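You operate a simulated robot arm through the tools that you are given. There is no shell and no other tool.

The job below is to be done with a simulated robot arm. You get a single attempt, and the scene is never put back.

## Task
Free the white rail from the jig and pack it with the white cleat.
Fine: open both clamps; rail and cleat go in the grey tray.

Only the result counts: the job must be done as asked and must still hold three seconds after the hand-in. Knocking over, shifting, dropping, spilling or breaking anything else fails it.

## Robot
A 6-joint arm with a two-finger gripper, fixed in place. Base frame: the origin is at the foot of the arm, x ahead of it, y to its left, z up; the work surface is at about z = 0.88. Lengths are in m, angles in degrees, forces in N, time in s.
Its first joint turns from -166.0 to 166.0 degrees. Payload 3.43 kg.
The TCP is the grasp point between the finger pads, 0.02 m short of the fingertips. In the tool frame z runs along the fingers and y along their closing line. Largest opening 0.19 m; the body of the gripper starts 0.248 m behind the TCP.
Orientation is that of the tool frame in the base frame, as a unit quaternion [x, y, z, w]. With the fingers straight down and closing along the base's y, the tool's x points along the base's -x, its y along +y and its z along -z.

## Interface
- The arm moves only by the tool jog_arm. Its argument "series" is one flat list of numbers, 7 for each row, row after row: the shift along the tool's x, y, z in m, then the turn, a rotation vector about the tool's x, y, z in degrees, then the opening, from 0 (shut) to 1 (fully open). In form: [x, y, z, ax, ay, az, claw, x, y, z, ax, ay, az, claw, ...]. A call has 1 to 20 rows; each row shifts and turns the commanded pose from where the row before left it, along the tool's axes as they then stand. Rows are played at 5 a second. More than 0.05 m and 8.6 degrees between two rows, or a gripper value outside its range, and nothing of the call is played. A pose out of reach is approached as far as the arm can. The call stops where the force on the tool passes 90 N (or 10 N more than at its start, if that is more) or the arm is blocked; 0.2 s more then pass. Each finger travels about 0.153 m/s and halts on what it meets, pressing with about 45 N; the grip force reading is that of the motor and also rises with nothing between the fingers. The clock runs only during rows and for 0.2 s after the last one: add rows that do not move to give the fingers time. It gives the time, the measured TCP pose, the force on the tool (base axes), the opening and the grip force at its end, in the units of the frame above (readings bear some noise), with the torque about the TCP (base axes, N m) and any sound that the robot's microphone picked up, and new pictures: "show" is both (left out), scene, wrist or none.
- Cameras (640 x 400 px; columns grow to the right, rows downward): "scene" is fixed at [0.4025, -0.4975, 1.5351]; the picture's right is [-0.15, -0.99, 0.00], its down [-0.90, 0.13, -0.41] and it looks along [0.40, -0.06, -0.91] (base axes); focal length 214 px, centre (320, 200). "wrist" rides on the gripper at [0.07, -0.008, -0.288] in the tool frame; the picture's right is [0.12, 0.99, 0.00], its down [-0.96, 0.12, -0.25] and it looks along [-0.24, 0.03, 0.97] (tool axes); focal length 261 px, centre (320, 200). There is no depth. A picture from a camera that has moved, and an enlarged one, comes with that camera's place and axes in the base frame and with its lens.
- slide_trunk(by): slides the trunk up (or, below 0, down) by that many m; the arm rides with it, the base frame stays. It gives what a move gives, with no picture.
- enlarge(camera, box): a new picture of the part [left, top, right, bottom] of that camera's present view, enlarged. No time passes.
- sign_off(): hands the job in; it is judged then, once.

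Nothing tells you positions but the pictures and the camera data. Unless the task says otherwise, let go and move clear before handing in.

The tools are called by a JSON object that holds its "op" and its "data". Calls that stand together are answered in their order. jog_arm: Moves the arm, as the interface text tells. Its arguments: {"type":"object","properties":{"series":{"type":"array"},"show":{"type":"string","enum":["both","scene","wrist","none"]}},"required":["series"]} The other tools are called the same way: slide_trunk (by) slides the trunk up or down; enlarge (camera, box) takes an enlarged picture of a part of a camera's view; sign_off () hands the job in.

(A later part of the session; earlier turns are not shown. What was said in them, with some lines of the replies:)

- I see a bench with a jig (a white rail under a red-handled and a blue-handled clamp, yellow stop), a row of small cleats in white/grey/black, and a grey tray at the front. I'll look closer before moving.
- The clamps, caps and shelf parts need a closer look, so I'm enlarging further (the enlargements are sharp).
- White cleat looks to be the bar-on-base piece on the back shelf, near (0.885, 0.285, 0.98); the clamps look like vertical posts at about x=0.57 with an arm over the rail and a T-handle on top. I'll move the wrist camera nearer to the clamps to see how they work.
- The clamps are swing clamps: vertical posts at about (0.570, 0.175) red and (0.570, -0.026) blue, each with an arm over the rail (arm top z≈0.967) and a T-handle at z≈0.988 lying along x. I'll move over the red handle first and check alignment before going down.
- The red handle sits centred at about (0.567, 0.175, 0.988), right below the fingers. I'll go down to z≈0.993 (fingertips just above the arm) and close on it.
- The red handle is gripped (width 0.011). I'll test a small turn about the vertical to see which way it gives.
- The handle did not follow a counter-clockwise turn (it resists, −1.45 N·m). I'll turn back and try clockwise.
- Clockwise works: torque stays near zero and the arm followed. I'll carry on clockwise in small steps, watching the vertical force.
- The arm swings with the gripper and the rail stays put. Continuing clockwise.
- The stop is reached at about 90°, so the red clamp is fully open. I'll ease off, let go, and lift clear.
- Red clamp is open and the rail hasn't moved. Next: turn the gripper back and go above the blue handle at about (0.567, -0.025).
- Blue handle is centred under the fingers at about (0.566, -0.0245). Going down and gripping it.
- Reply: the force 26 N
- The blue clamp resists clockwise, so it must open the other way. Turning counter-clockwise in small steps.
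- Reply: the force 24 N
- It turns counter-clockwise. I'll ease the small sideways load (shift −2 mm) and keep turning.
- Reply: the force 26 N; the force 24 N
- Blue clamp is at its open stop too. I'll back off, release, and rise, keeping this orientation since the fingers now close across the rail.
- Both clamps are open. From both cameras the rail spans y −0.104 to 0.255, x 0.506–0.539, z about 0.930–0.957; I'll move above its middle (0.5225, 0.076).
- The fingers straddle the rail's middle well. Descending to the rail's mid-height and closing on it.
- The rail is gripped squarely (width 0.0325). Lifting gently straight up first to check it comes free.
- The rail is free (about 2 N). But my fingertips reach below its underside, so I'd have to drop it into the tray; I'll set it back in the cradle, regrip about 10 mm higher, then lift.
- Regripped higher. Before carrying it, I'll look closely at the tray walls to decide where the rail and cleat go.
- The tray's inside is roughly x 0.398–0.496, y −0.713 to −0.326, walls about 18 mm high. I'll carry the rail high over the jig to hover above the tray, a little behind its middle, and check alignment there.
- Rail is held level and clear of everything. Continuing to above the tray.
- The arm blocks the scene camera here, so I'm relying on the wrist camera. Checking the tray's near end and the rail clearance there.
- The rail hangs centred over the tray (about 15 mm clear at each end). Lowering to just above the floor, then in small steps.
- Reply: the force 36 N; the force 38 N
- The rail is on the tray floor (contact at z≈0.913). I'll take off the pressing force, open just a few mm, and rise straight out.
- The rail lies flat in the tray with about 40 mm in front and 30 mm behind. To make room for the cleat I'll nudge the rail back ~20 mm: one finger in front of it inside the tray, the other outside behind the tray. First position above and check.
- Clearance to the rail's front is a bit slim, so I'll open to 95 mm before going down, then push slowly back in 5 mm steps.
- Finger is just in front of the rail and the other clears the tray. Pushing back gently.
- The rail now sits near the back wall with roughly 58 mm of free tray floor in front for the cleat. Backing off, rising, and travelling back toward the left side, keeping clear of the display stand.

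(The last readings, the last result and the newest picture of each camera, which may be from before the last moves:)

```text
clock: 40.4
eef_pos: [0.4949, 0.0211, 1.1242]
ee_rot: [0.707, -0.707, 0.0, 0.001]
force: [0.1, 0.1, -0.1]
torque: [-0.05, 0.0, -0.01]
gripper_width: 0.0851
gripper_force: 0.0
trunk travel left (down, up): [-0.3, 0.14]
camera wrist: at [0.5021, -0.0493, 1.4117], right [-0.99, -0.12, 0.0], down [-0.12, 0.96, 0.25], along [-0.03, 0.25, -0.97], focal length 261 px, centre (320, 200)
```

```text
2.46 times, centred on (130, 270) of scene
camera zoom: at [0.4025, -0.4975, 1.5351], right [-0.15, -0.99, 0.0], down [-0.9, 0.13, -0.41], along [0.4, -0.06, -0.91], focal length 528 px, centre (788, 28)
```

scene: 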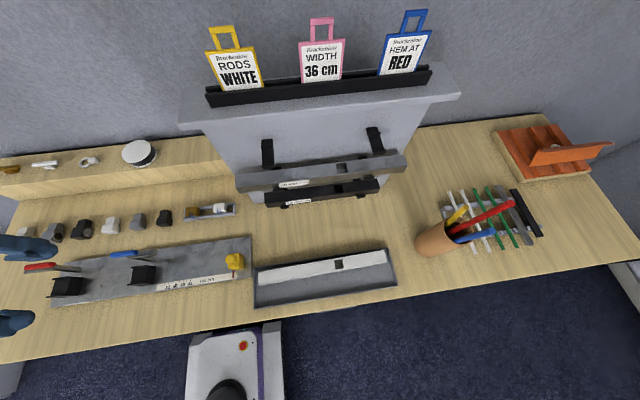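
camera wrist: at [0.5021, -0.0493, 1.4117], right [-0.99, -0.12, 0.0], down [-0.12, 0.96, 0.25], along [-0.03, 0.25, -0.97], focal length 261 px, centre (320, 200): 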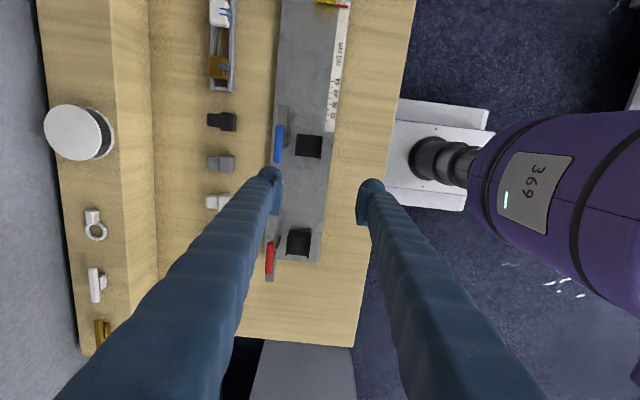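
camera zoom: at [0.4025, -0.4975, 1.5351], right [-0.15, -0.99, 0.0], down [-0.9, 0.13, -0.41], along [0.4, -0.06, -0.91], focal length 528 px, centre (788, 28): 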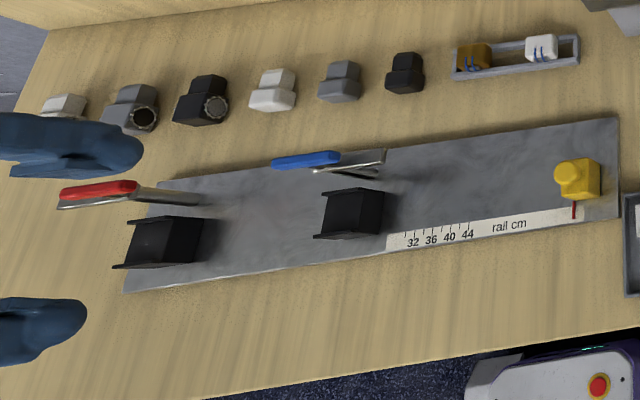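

The rail lies nicely in the tray, the tray hasn't moved, and both clamps stand open. Now I'll turn the gripper back to closing along y and head for the white cleat on the shelf.

{"op": "jog_arm", "data": {"series": [0, 0, 0, 0, 0, 8.2, 0.45, 0, 0, 0, 0, 0, 8.2, 0.45, 0, 0, 0, 0, 0, 8.2, 0.45, 0, 0, 0, 0, 0, 8.2, 0.45, 0, 0, 0, 0, 0, 8.2, 0.45, 0, 0, 0, 0, 0, 8.2, 0.45, 0, 0, 0, 0, 0, 8.2, 0.45, 0, 0, 0, 0, 0, 8.2, 0.45, 0, 0, 0, 0, 0, 8.2, 0.45, 0, 0, 0, 0, 0, 8.2, 0.45, 0, 0, 0, 0, 0, 8.0, 0.45, -0.036, 0.027, 0, 0, 0, 0, 0.45, -0.036, 0.027, 0, 0, 0, 0, 0.45, -0.036, 0.027, 0, 0, 0, 0, 0.45, -0.036, 0.027, 0, 0, 0, 0, 0.45, -0.036, 0.027, 0, 0, 0, 0, 0.45, -0.036, 0.027, 0, 0, 0, 0, 0.45, -0.036, 0.027, 0, 0, 0, 0, 0.45, -0.036, 0.027, 0, 0, 0, 0, 0.45]}}

{"op": "enlarge", "data": {"camera": "wrist", "box": [240, 180, 420, 300]}}

{"op": "enlarge", "data": {"camera": "scene", "box": [0, 130, 130, 200]}}

```text
clock: 44.4
eef_pos: [0.7835, 0.2354, 1.1225]
ee_rot: [0.0, 1.0, 0.0, -0.001]
force: [0.4, 0.4, 0.0]
torque: [0.0, 0.09, 0.02]
gripper_width: 0.0855
gripper_force: 0.1
trunk travel left (down, up): [-0.3, 0.14]
camera wrist: at [0.714, 0.2292, 1.4102], right [-0.12, 0.99, 0.0], down [0.96, 0.12, 0.24], along [0.24, 0.03, -0.97], focal length 261 px, centre (320, 200)
```

scene: 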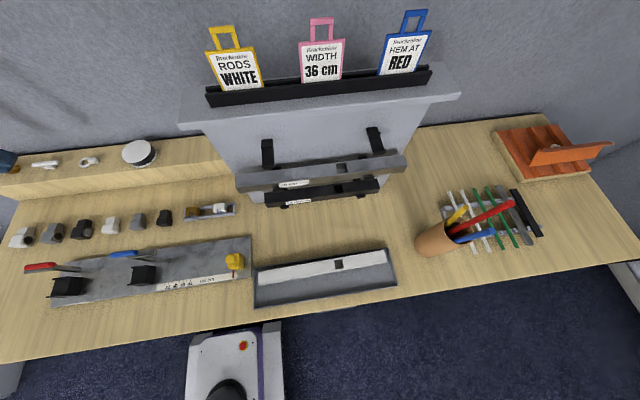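
wrist: 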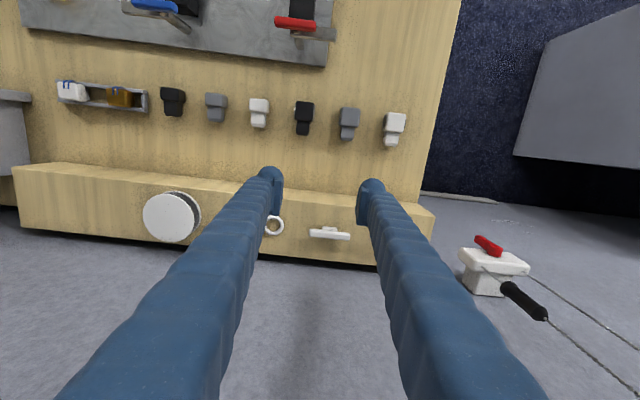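

```text
3.33 times, centred on (330, 240) of wrist
camera zoom: at [0.714, 0.2292, 1.4102], right [-0.12, 0.99, 0.0], down [0.96, 0.12, 0.24], along [0.24, 0.03, -0.97], focal length 869 px, centre (287, 67)
```

zoom: 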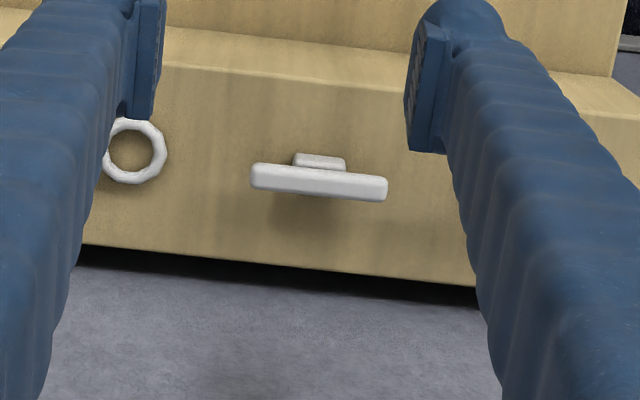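

```text
4.92 times, centred on (65, 165) of scene
camera zoom: at [0.4025, -0.4975, 1.5351], right [-0.15, -0.99, 0.0], down [-0.9, 0.13, -0.41], along [0.4, -0.06, -0.91], focal length 1056 px, centre (1575, 372)
```

zoom: 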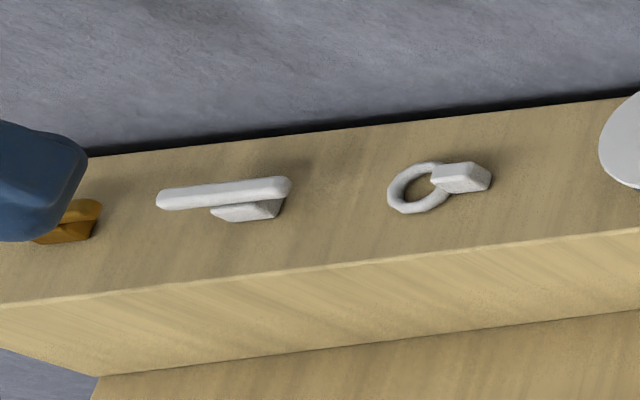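

The cleat's bar is centred at about (0.878, 0.266), 71 mm long along y, z≈0.991; the ring and brass cleat are clear of where the fingers go. I'll hover right above it with the fingers beyond each bar end.

{"op": "jog_arm", "data": {"series": [-0.047, 0.0153, 0, 0, 0, 0, 0.474, -0.0475, 0.0153, 0, 0, 0, 0, 0.474, 0, 0, 0.03, 0, 0, 0, 0.474, 0, 0, 0.03, 0, 0, 0, 0.474, 0, 0, 0, 0, 0, 0, 0.474]}}

{"op": "enlarge", "data": {"camera": "wrist", "box": [240, 130, 400, 240]}}

{"op": "enlarge", "data": {"camera": "scene", "box": [0, 120, 130, 200]}}

```text
clock: 45.6
eef_pos: [0.8775, 0.2671, 1.0661]
ee_rot: [0.0, 1.0, -0.001, 0.0]
force: [-0.2, 0.2, 0.3]
torque: [-0.02, 0.01, 0.01]
gripper_width: 0.0897
gripper_force: 0.0
trunk travel left (down, up): [-0.3, 0.14]
camera wrist: at [0.8061, 0.2597, 1.3523], right [-0.12, 0.99, 0.0], down [0.96, 0.12, 0.25], along [0.25, 0.03, -0.97], focal length 261 px, centre (320, 200)
```

scene: 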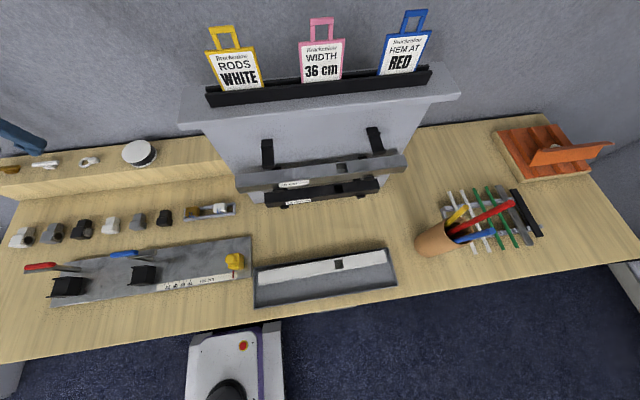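
wrist: 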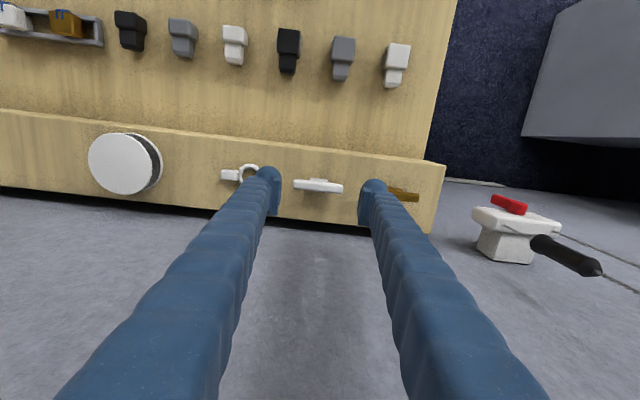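

```text
3.64 times, centred on (320, 185) of wrist
camera zoom: at [0.8061, 0.2597, 1.3523], right [-0.12, 0.99, 0.0], down [0.96, 0.12, 0.25], along [0.25, 0.03, -0.97], focal length 948 px, centre (320, 254)
```

zoom: 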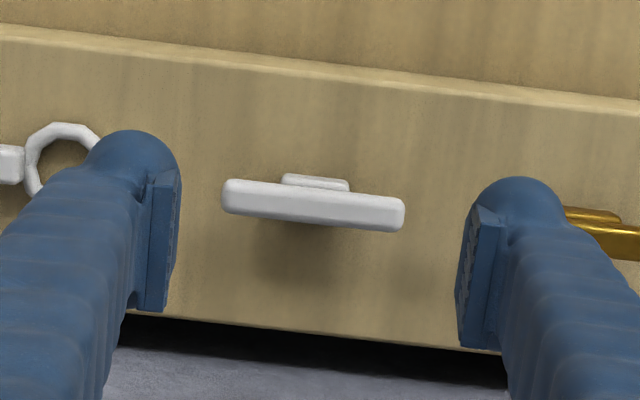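

```text
4.92 times, centred on (65, 160) of scene
camera zoom: at [0.4025, -0.4975, 1.5351], right [-0.15, -0.99, 0.0], down [-0.9, 0.13, -0.41], along [0.4, -0.06, -0.91], focal length 1056 px, centre (1575, 397)
```

zoom: 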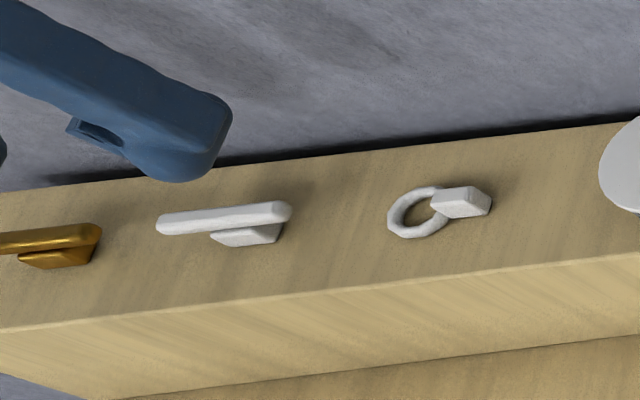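

Aligned within about 1.5 mm. Descending to z≈0.997 (fingertips just above the shelf), with a check for contact before closing.

{"op": "jog_arm", "data": {"series": [0, -0.0013, 0.03, 0, 0, 0, 0.474, 0, 0, 0.03, 0, 0, 0, 0.474, 0, 0, 0.007, 0, 0, 0, 0.474]}}

{"op": "enlarge", "data": {"camera": "scene", "box": [0, 130, 130, 200]}}

{"op": "enlarge", "data": {"camera": "wrist", "box": [240, 130, 400, 240]}}

```text
clock: 46.4
eef_pos: [0.8774, 0.2667, 0.997]
ee_rot: [0.0, 1.0, -0.001, -0.001]
force: [0.3, -0.1, 0.8]
torque: [0.05, -0.05, 0.05]
gripper_width: 0.0899
gripper_force: 0.0
trunk travel left (down, up): [-0.3, 0.14]
camera wrist: at [0.8066, 0.2581, 1.2846], right [-0.12, 0.99, 0.0], down [0.96, 0.12, 0.25], along [0.24, 0.03, -0.97], focal length 261 px, centre (320, 200)
```

scene: 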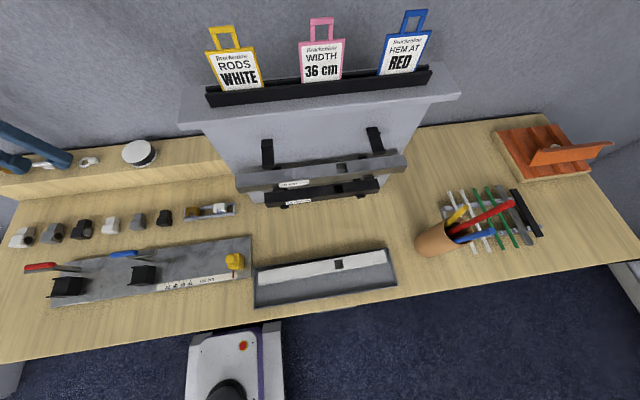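
wrist: 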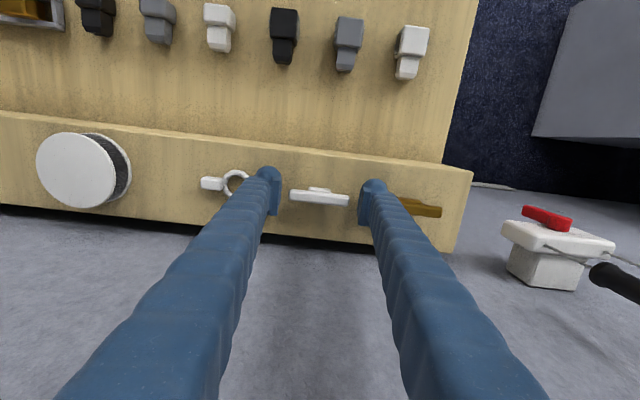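

```text
4.92 times, centred on (65, 165) of scene
camera zoom: at [0.4025, -0.4975, 1.5351], right [-0.15, -0.99, 0.0], down [-0.9, 0.13, -0.41], along [0.4, -0.06, -0.91], focal length 1056 px, centre (1575, 372)
```

zoom: 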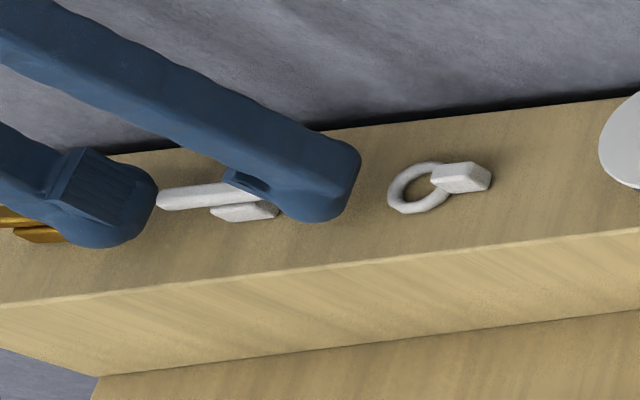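

```text
3.64 times, centred on (320, 185) of wrist
camera zoom: at [0.8066, 0.2581, 1.2846], right [-0.12, 0.99, 0.0], down [0.96, 0.12, 0.25], along [0.24, 0.03, -0.97], focal length 948 px, centre (320, 254)
```

zoom: 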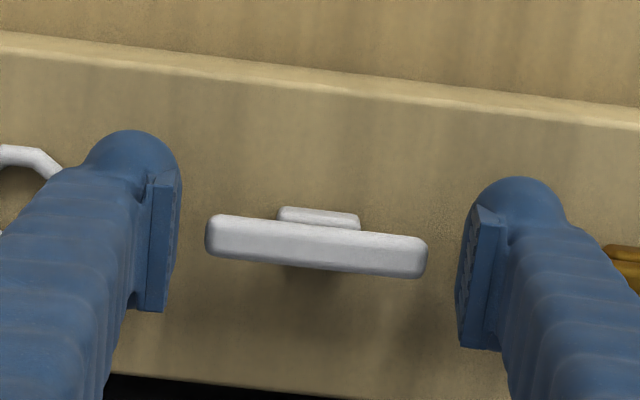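

Bar sits between the fingers, no contact with the shelf. Closing on the bar ends.

{"op": "jog_arm", "data": {"series": [0, 0, 0, 0, 0, 0, 0.42, 0, 0, 0, 0, 0, 0, 0.35, 0, 0, 0, 0, 0, 0, 0.3, 0, 0, 0, 0, 0, 0, 0.3]}}

{"op": "enlarge", "data": {"camera": "wrist", "box": [240, 130, 400, 240]}}

```text
clock: 47.4
eef_pos: [0.878, 0.2648, 0.9969]
ee_rot: [0.0, 1.0, 0.0, -0.001]
force: [-0.1, -0.2, -0.5]
torque: [-0.03, 0.0, -0.01]
gripper_width: 0.0687
gripper_force: 44.9
trunk travel left (down, up): [-0.3, 0.14]
camera wrist: at [0.8069, 0.2581, 1.2846], right [-0.12, 0.99, 0.0], down [0.96, 0.12, 0.25], along [0.24, 0.03, -0.97], focal length 261 px, centre (320, 200)
```

scene: 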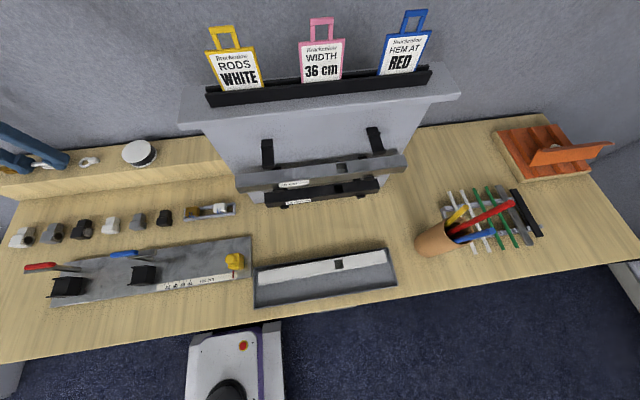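
wrist: 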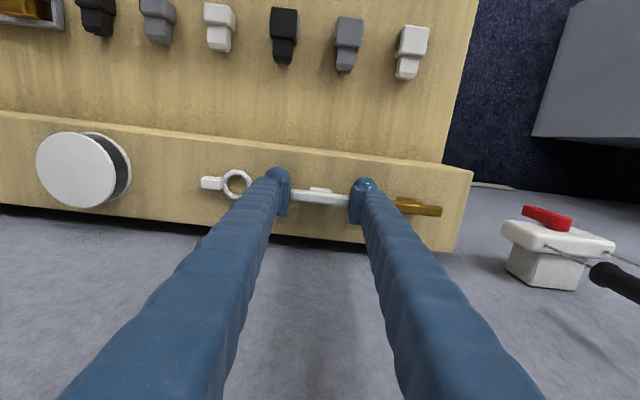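

```text
3.64 times, centred on (320, 185) of wrist
camera zoom: at [0.8069, 0.2581, 1.2846], right [-0.12, 0.99, 0.0], down [0.96, 0.12, 0.25], along [0.24, 0.03, -0.97], focal length 948 px, centre (320, 254)
```

zoom: 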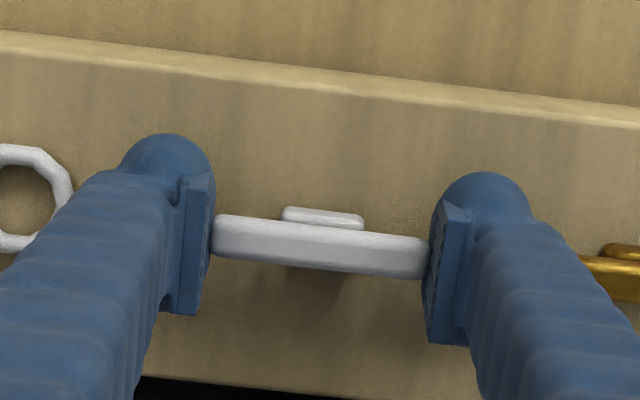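

Cleat is gripped (68.7 mm between the pads, 45 N). Lifting gently.

{"op": "jog_arm", "data": {"series": [0, 0, -0.01, 0, 0, 0, 0.3, 0, 0, -0.02, 0, 0, 0, 0.3, 0, 0, -0.03, 0, 0, 0, 0.3]}}

{"op": "enlarge", "data": {"camera": "wrist", "box": [240, 130, 400, 240]}}

{"op": "enlarge", "data": {"camera": "scene", "box": [0, 110, 130, 200]}}

```text
clock: 48.2
eef_pos: [0.8777, 0.2669, 1.0575]
ee_rot: [0.0, 1.0, 0.0, 0.0]
force: [-0.4, -0.1, -0.8]
torque: [-0.01, -0.04, -0.01]
gripper_width: 0.0687
gripper_force: 44.8
trunk travel left (down, up): [-0.3, 0.14]
camera wrist: at [0.8063, 0.2575, 1.3453], right [-0.12, 0.99, 0.0], down [0.96, 0.12, 0.25], along [0.25, 0.03, -0.97], focal length 261 px, centre (320, 200)
```

scene: 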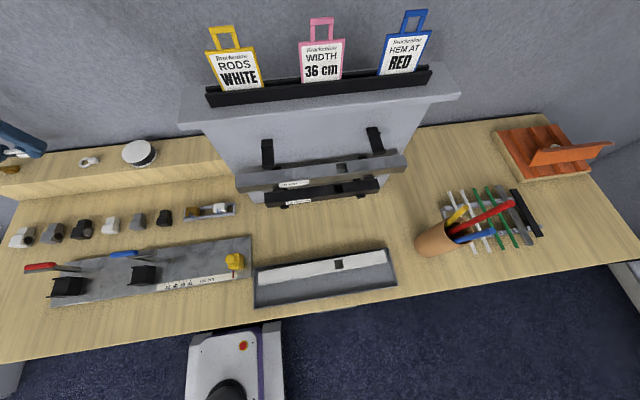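
wrist: 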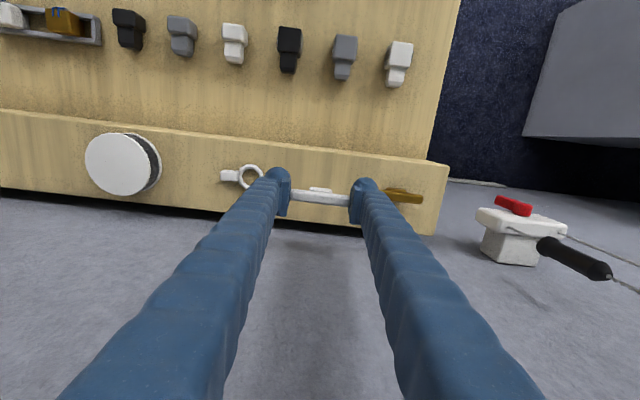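

```text
3.64 times, centred on (320, 185) of wrist
camera zoom: at [0.8063, 0.2575, 1.3453], right [-0.12, 0.99, 0.0], down [0.96, 0.12, 0.25], along [0.25, 0.03, -0.97], focal length 948 px, centre (320, 254)
```

zoom: 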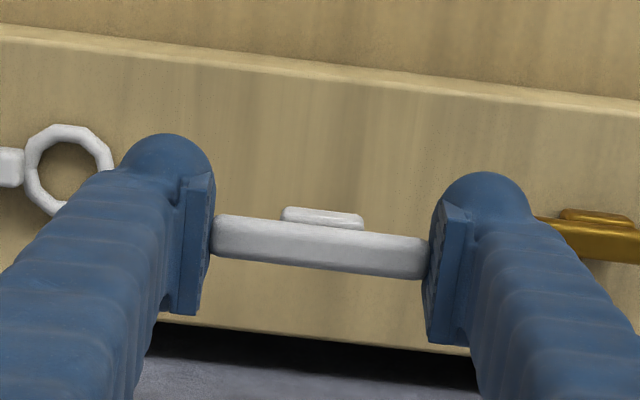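

```text
4.44 times, centred on (65, 155) of scene
camera zoom: at [0.4025, -0.4975, 1.5351], right [-0.15, -0.99, 0.0], down [-0.9, 0.13, -0.41], along [0.4, -0.06, -0.91], focal length 953 px, centre (1453, 400)
```

zoom: 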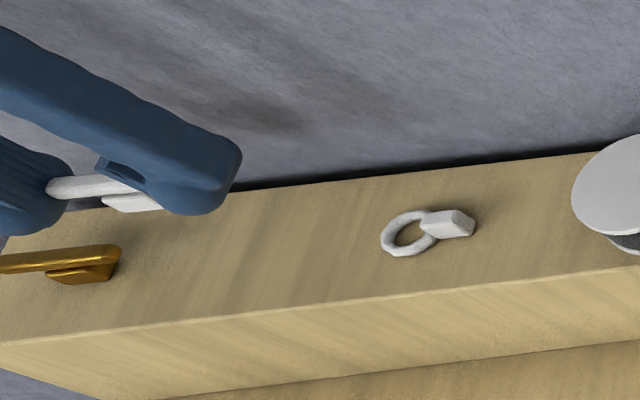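

The cleat hangs upright in the grip. I'll raise it and carry it back inward, then along the front to the tray, staying clear of the stand.

{"op": "jog_arm", "data": {"series": [0, 0, -0.035, 0, 0, 0, 0.3, 0, 0, -0.035, 0, 0, 0, 0.3, 0.042, -0.02, 0, 0, 0, 0, 0.3, 0.042, -0.02, 0, 0, 0, 0, 0.3, 0.042, -0.02, 0, 0, 0, 0, 0.3, 0.042, -0.02, 0, 0, 0, 0, 0.3, 0.042, -0.02, 0, 0, 0, 0, 0.3, 0.042, -0.02, 0, 0, 0, 0, 0.3, 0.042, -0.02, 0, 0, 0, 0, 0.3, 0.042, -0.02, 0, 0, 0, 0, 0.3, 0.042, -0.02, 0, 0, 0, 0, 0.3, 0.005, -0.045, 0, 0, 0, 0, 0.3, 0.005, -0.045, 0, 0, 0, 0, 0.3, 0.005, -0.045, 0, 0, 0, 0, 0.3, 0.005, -0.045, 0, 0, 0, 0, 0.3]}}

```text
clock: 51.4
eef_pos: [0.4799, -0.0947, 1.1271]
ee_rot: [0.001, 1.0, -0.001, 0.0]
force: [-0.1, -0.5, 0.2]
torque: [0.08, -0.02, 0.03]
gripper_width: 0.0687
gripper_force: 44.5
trunk travel left (down, up): [-0.3, 0.14]
camera wrist: at [0.4085, -0.103, 1.4148], right [-0.12, 0.99, 0.0], down [0.96, 0.12, 0.25], along [0.25, 0.03, -0.97], focal length 261 px, centre (320, 200)
```

scene: 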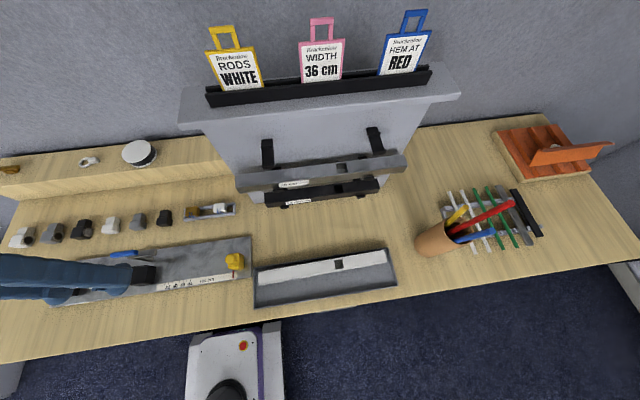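
wrist: 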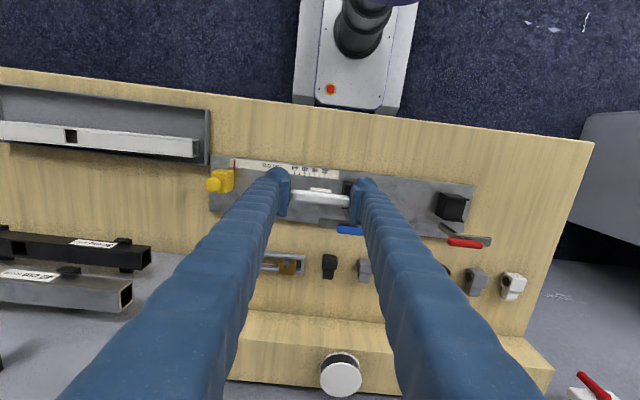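

Cleat still held firmly. Moving on to hover over the free front strip of the tray.

{"op": "jog_arm", "data": {"series": [0.0056, -0.0425, 0, 0, 0, 0, 0.3, 0.0056, -0.0425, 0, 0, 0, 0, 0.3, 0.0056, -0.0425, 0, 0, 0, 0, 0.3, 0.0056, -0.0425, 0, 0, 0, 0, 0.3, 0.0056, -0.0425, 0, 0, 0, 0, 0.3, 0.0056, -0.0425, 0, 0, 0, 0, 0.3, 0.0056, -0.0425, 0, 0, 0, 0, 0.3, 0.0056, -0.0425, 0, 0, 0, 0, 0.3, 0.0056, -0.0425, 0, 0, 0, 0, 0.3, 0.0056, -0.0425, 0, 0, 0, 0, 0.3, 0, 0, 0.04, 0, 0, 0, 0.3, 0, 0, 0.04, 0, 0, 0, 0.3, 0, 0, 0.04, 0, 0, 0, 0.3]}}

{"op": "enlarge", "data": {"camera": "wrist", "box": [220, 130, 420, 260]}}

```text
clock: 54.2
eef_pos: [0.4249, -0.5185, 1.0072]
ee_rot: [0.0, 1.0, 0.0, 0.0]
force: [-0.3, -1.2, 0.2]
torque: [0.07, 0.07, 0.01]
gripper_width: 0.0687
gripper_force: 45.4
trunk travel left (down, up): [-0.3, 0.14]
camera wrist: at [0.3532, -0.5267, 1.2948], right [-0.12, 0.99, 0.0], down [0.96, 0.12, 0.25], along [0.24, 0.03, -0.97], focal length 261 px, centre (320, 200)
```

scene: 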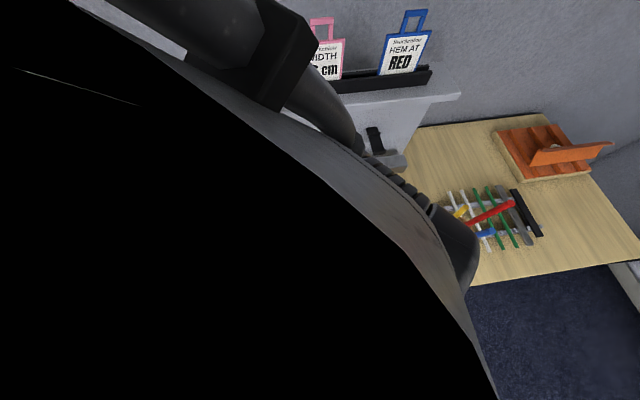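
wrist: 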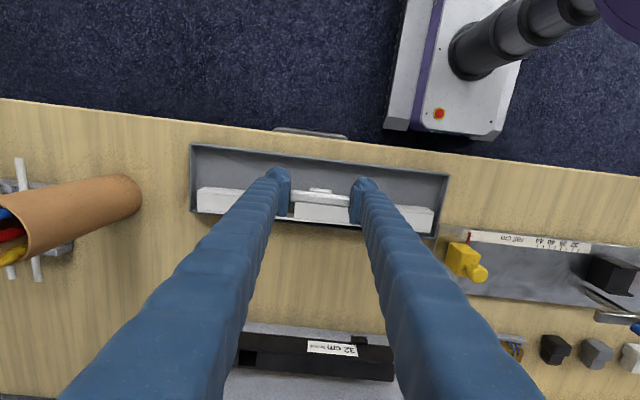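

```text
3.08 times, centred on (320, 195) of wrist
camera zoom: at [0.3532, -0.5267, 1.2948], right [-0.12, 0.99, 0.0], down [0.96, 0.12, 0.25], along [0.24, 0.03, -0.97], focal length 802 px, centre (320, 215)
```

zoom: 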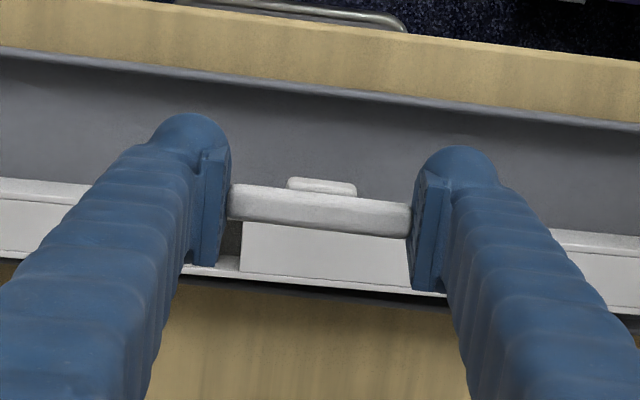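

The free strip runs from x≈0.392 to 0.453; I'll shift 2 mm forward to centre the fingers in it, then lower carefully.

{"op": "jog_arm", "data": {"series": [0.0022, 0, 0.03, 0, 0, 0, 0.3, 0, 0, 0.03, 0, 0, 0, 0.3, 0, 0, 0.02, 0, 0, 0, 0.3], "show": "wrist"}}

{"op": "enlarge", "data": {"camera": "wrist", "box": [220, 130, 420, 260]}}

```text
clock: 55.0
eef_pos: [0.4231, -0.5196, 0.9281]
ee_rot: [0.0, 1.0, 0.0, -0.001]
force: [-0.3, 0.6, 0.1]
torque: [0.01, 0.01, -0.02]
gripper_width: 0.0683
gripper_force: 44.4
trunk travel left (down, up): [-0.3, 0.14]
camera wrist: at [0.3507, -0.5268, 1.2155], right [-0.12, 0.99, 0.0], down [0.96, 0.12, 0.25], along [0.24, 0.03, -0.97], focal length 261 px, centre (320, 200)
```

wrist: 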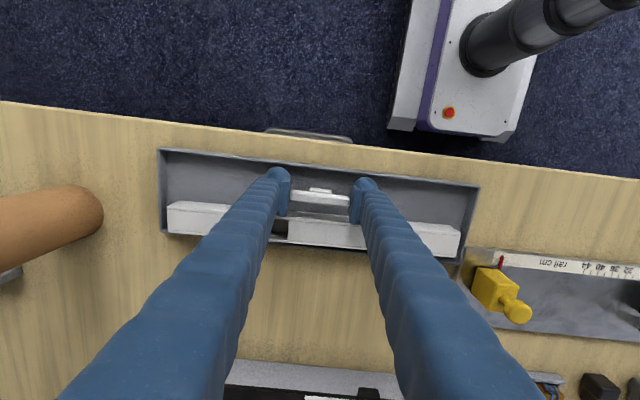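

```text
3.08 times, centred on (320, 195) of wrist
camera zoom: at [0.3507, -0.5268, 1.2155], right [-0.12, 0.99, 0.0], down [0.96, 0.12, 0.25], along [0.24, 0.03, -0.97], focal length 802 px, centre (320, 215)
```

zoom: 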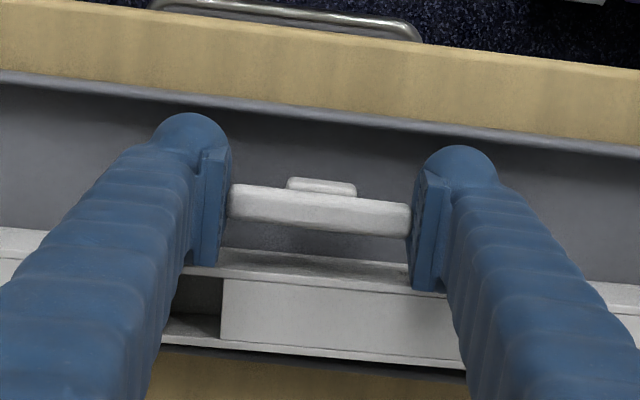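

{"op": "jog_arm", "data": {"series": [0, 0, 0.006, 0, 0, 0, 0.3], "show": "none"}}

{"op": "jog_arm", "data": {"series": [0, 0, 0.003, 0, 0, 0, 0.3], "show": "none"}}

{"op": "jog_arm", "data": {"series": [0, 0, 0.002, 0, 0, 0, 0.3], "show": "none"}}

```text
clock: 55.4
eef_pos: [0.4217, -0.5202, 0.921]
ee_rot: [-0.001, 1.0, 0.0, 0.0]
force: [-0.4, -0.2, -0.6]
torque: [-0.04, 0.0, 0.01]
gripper_width: 0.0685
gripper_force: 44.8
trunk travel left (down, up): [-0.3, 0.14]
```

```text
clock: 55.8
eef_pos: [0.421, -0.5206, 0.919]
ee_rot: [0.001, 1.0, 0.0, 0.0]
force: [0.6, 0.2, 0.0]
torque: [0.03, 0.02, 0.0]
gripper_width: 0.0684
gripper_force: 44.7
trunk travel left (down, up): [-0.3, 0.14]
```

```text
clock: 56.2
eef_pos: [0.421, -0.5206, 0.9163]
ee_rot: [0.0, 1.0, 0.0, 0.0]
force: [-0.4, 0.0, 0.2]
torque: [0.01, 0.02, -0.01]
gripper_width: 0.0683
gripper_force: 45.0
trunk travel left (down, up): [-0.3, 0.14]
```

{"op": "jog_arm", "data": {"series": [0, 0, 0.002, 0, 0, 0, 0.3], "show": "none"}}

{"op": "jog_arm", "data": {"series": [0, 0, 0.0015, 0, 0, 0, 0.3], "show": "wrist"}}

```text
clock: 56.6
eef_pos: [0.4213, -0.5188, 0.9139]
ee_rot: [0.0, 1.0, 0.001, 0.0]
force: [-0.3, 0.4, 0.8]
torque: [-0.02, 0.0, -0.01]
gripper_width: 0.0684
gripper_force: 45.0
trunk travel left (down, up): [-0.3, 0.14]
```

```text
clock: 57.0
eef_pos: [0.4223, -0.5201, 0.9119]
ee_rot: [0.0, 1.0, -0.001, 0.001]
force: [0.1, 0.3, 0.9]
torque: [-0.01, 0.0, 0.0]
gripper_width: 0.0688
gripper_force: 44.9
trunk travel left (down, up): [-0.3, 0.14]
camera wrist: at [0.3503, -0.5274, 1.2003], right [-0.12, 0.99, 0.0], down [0.96, 0.12, 0.25], along [0.25, 0.03, -0.97], focal length 261 px, centre (320, 200)
```

wrist: 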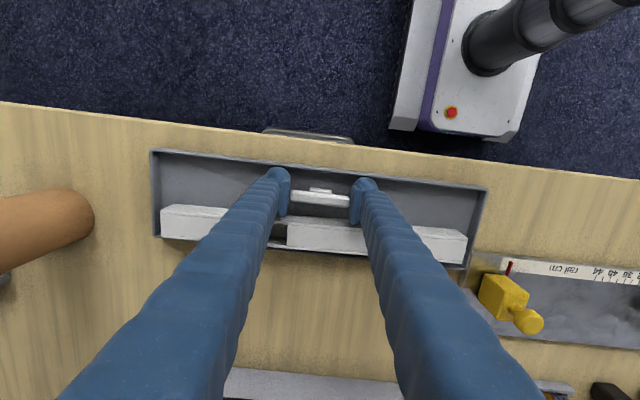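

{"op": "jog_arm", "data": {"series": [0, 0, 0.0015, 0, 0, 0, 0.3], "show": "none"}}

{"op": "jog_arm", "data": {"series": [0, 0, 0.0015, 0, 0, 0, 0.3], "show": "none"}}

```text
clock: 57.4
eef_pos: [0.4218, -0.5193, 0.9104]
ee_rot: [0.0, 1.0, 0.0, 0.0]
force: [-0.4, 0.3, -0.4]
torque: [-0.02, 0.01, -0.03]
gripper_width: 0.0686
gripper_force: 45.0
trunk travel left (down, up): [-0.3, 0.14]
```

```text
clock: 57.8
eef_pos: [0.4213, -0.5201, 0.9104]
ee_rot: [0.0, 1.0, 0.0, 0.001]
force: [-1.0, 0.5, 8.0]
torque: [-0.1, 0.02, 0.0]
gripper_width: 0.0685
gripper_force: 45.5
trunk travel left (down, up): [-0.3, 0.14]
```

The cleat has touched the tray floor (8 N). Opening evenly and rising clear.

{"op": "jog_arm", "data": {"series": [0, 0, -0.0005, 0, 0, 0, 0.3, 0, 0, 0, 0, 0, 0, 0.4, 0, 0, 0, 0, 0, 0, 0.44, 0, 0, 0, 0, 0, 0, 0.44, 0, 0, -0.02, 0, 0, 0, 0.44, 0, 0, -0.04, 0, 0, 0, 0.44, 0, 0, -0.04, 0, 0, 0, 0.44], "show": "wrist"}}

{"op": "enlarge", "data": {"camera": "wrist", "box": [220, 100, 420, 230]}}

```text
clock: 59.4
eef_pos: [0.4224, -0.5194, 1.011]
ee_rot: [0.0, 1.0, 0.0, 0.0]
force: [0.0, -0.5, 0.7]
torque: [-0.04, -0.03, -0.02]
gripper_width: 0.0836
gripper_force: 0.0
trunk travel left (down, up): [-0.3, 0.14]
camera wrist: at [0.3506, -0.5271, 1.2981], right [-0.12, 0.99, 0.0], down [0.96, 0.12, 0.25], along [0.25, 0.03, -0.97], focal length 261 px, centre (320, 200)
```

wrist: 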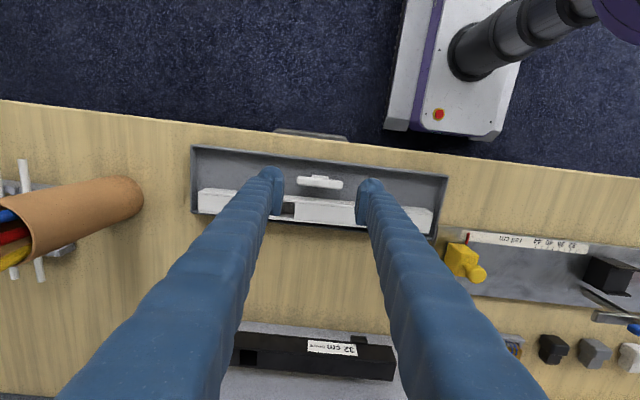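

```text
3.08 times, centred on (320, 165) of wrist
camera zoom: at [0.3506, -0.5271, 1.2981], right [-0.12, 0.99, 0.0], down [0.96, 0.12, 0.25], along [0.25, 0.03, -0.97], focal length 802 px, centre (320, 308)
```

zoom: 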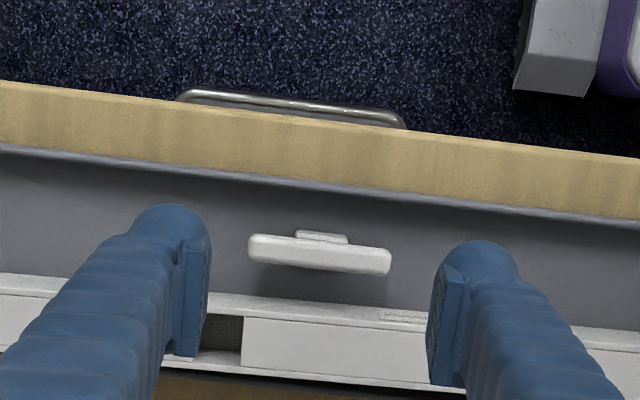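

The cleat stands upright in the tray beside the rail. I'll rise and move the arm away so the scene camera can verify the whole result.

{"op": "jog_arm", "data": {"series": [0, 0, -0.045, 0, 0, 0, 0.44, 0, 0, -0.045, 0, 0, 0, 0.44, 0, 0, -0.045, 0, 0, 0, 0.44, -0.005, 0.045, 0, 0, 0, 0, 0.44, -0.005, 0.045, 0, 0, 0, 0, 0.44, -0.005, 0.045, 0, 0, 0, 0, 0.44, -0.005, 0.045, 0, 0, 0, 0, 0.44, -0.005, 0.045, 0, 0, 0, 0, 0.44, -0.005, 0.045, 0, 0, 0, 0, 0.44, -0.005, 0.045, 0, 0, 0, 0, 0.44, -0.005, 0.045, 0, 0, 0, 0, 0.44, -0.005, 0.045, 0, 0, 0, 0, 0.44, -0.005, 0.045, 0, 0, 0, 0, 0.44, -0.005, 0.045, 0, 0, 0, 0, 0.44, -0.005, 0.045, 0, 0, 0, 0, 0.44, -0.02, 0.04, 0, 0, 0, 0, 0.44, -0.02, 0.04, 0, 0, 0, 0, 0.44]}}

{"op": "enlarge", "data": {"camera": "scene", "box": [240, 230, 420, 320]}}

{"op": "enlarge", "data": {"camera": "scene", "box": [0, 140, 260, 320]}}

```text
clock: 63.0
eef_pos: [0.5211, 0.101, 1.144]
ee_rot: [0.0, 1.0, 0.001, 0.0]
force: [0.2, 0.7, -0.2]
torque: [-0.03, 0.0, -0.01]
gripper_width: 0.0837
gripper_force: 0.1
trunk travel left (down, up): [-0.3, 0.14]
camera wrist: at [0.4511, 0.0928, 1.4316], right [-0.12, 0.99, 0.0], down [0.96, 0.12, 0.25], along [0.24, 0.03, -0.97], focal length 261 px, centre (320, 200)
```

scene: 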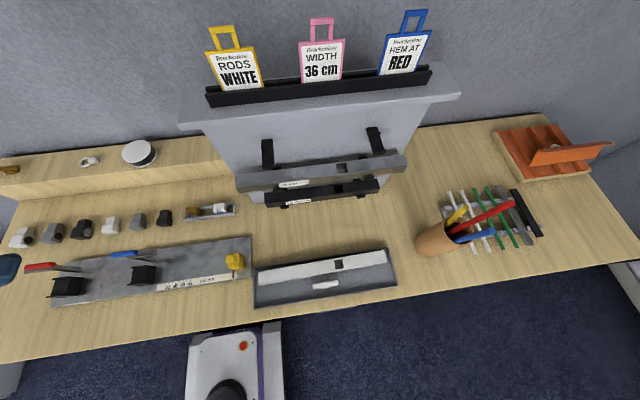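
wrist: 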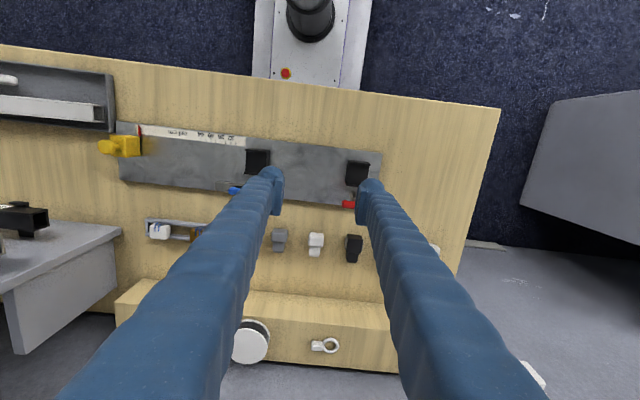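

```text
3.56 times, centred on (330, 275) of scene
camera zoom: at [0.4025, -0.4975, 1.5351], right [-0.15, -0.99, 0.0], down [-0.9, 0.13, -0.41], along [0.4, -0.06, -0.91], focal length 763 px, centre (284, -67)
```

zoom: 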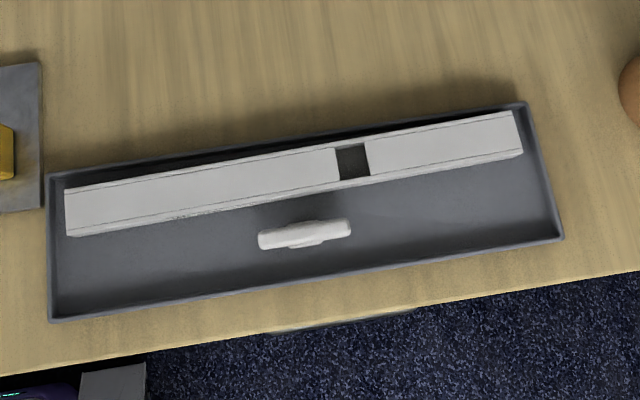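

```text
2.22 times, centred on (130, 230) of scene
camera zoom: at [0.4025, -0.4975, 1.5351], right [-0.15, -0.99, 0.0], down [-0.9, 0.13, -0.41], along [0.4, -0.06, -0.91], focal length 477 px, centre (742, 133)
```

zoom: 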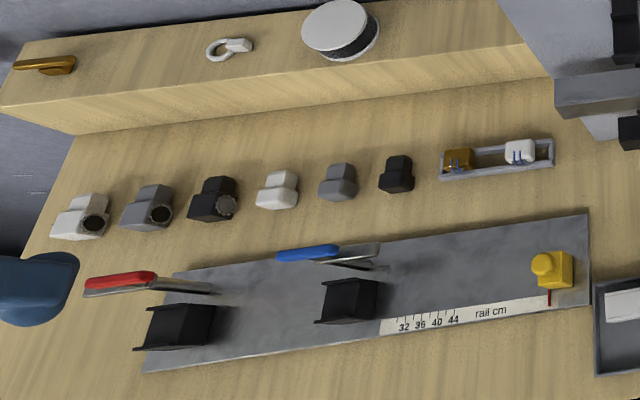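

Both clamps stand fully open, and the white rail and white cleat lie inside the grey tray. The tray and everything else are where they were, and the arm is clear, so I'm handing in.

{"op": "sign_off", "data": {}}

```text
The job is handed in.
```

The job is done and handed in. The white rail is out of the jig and lying in the grey tray, with the white cleat standing beside it.

- **Clamps:** both are swung about 90° to their open stops. The red one opens clockwise and the blue one counter-clockwise.
- **Tray:** the rail lies along the back of the tray. I pushed it about 20 mm towards the back wall to make room for the cleat in front.
- **Everything else:** in the last pictures the tray and the other parts are where they were at the start. The gripper is empty and well clear.

I don't have the judging result; the hand-in only confirmed it was received.
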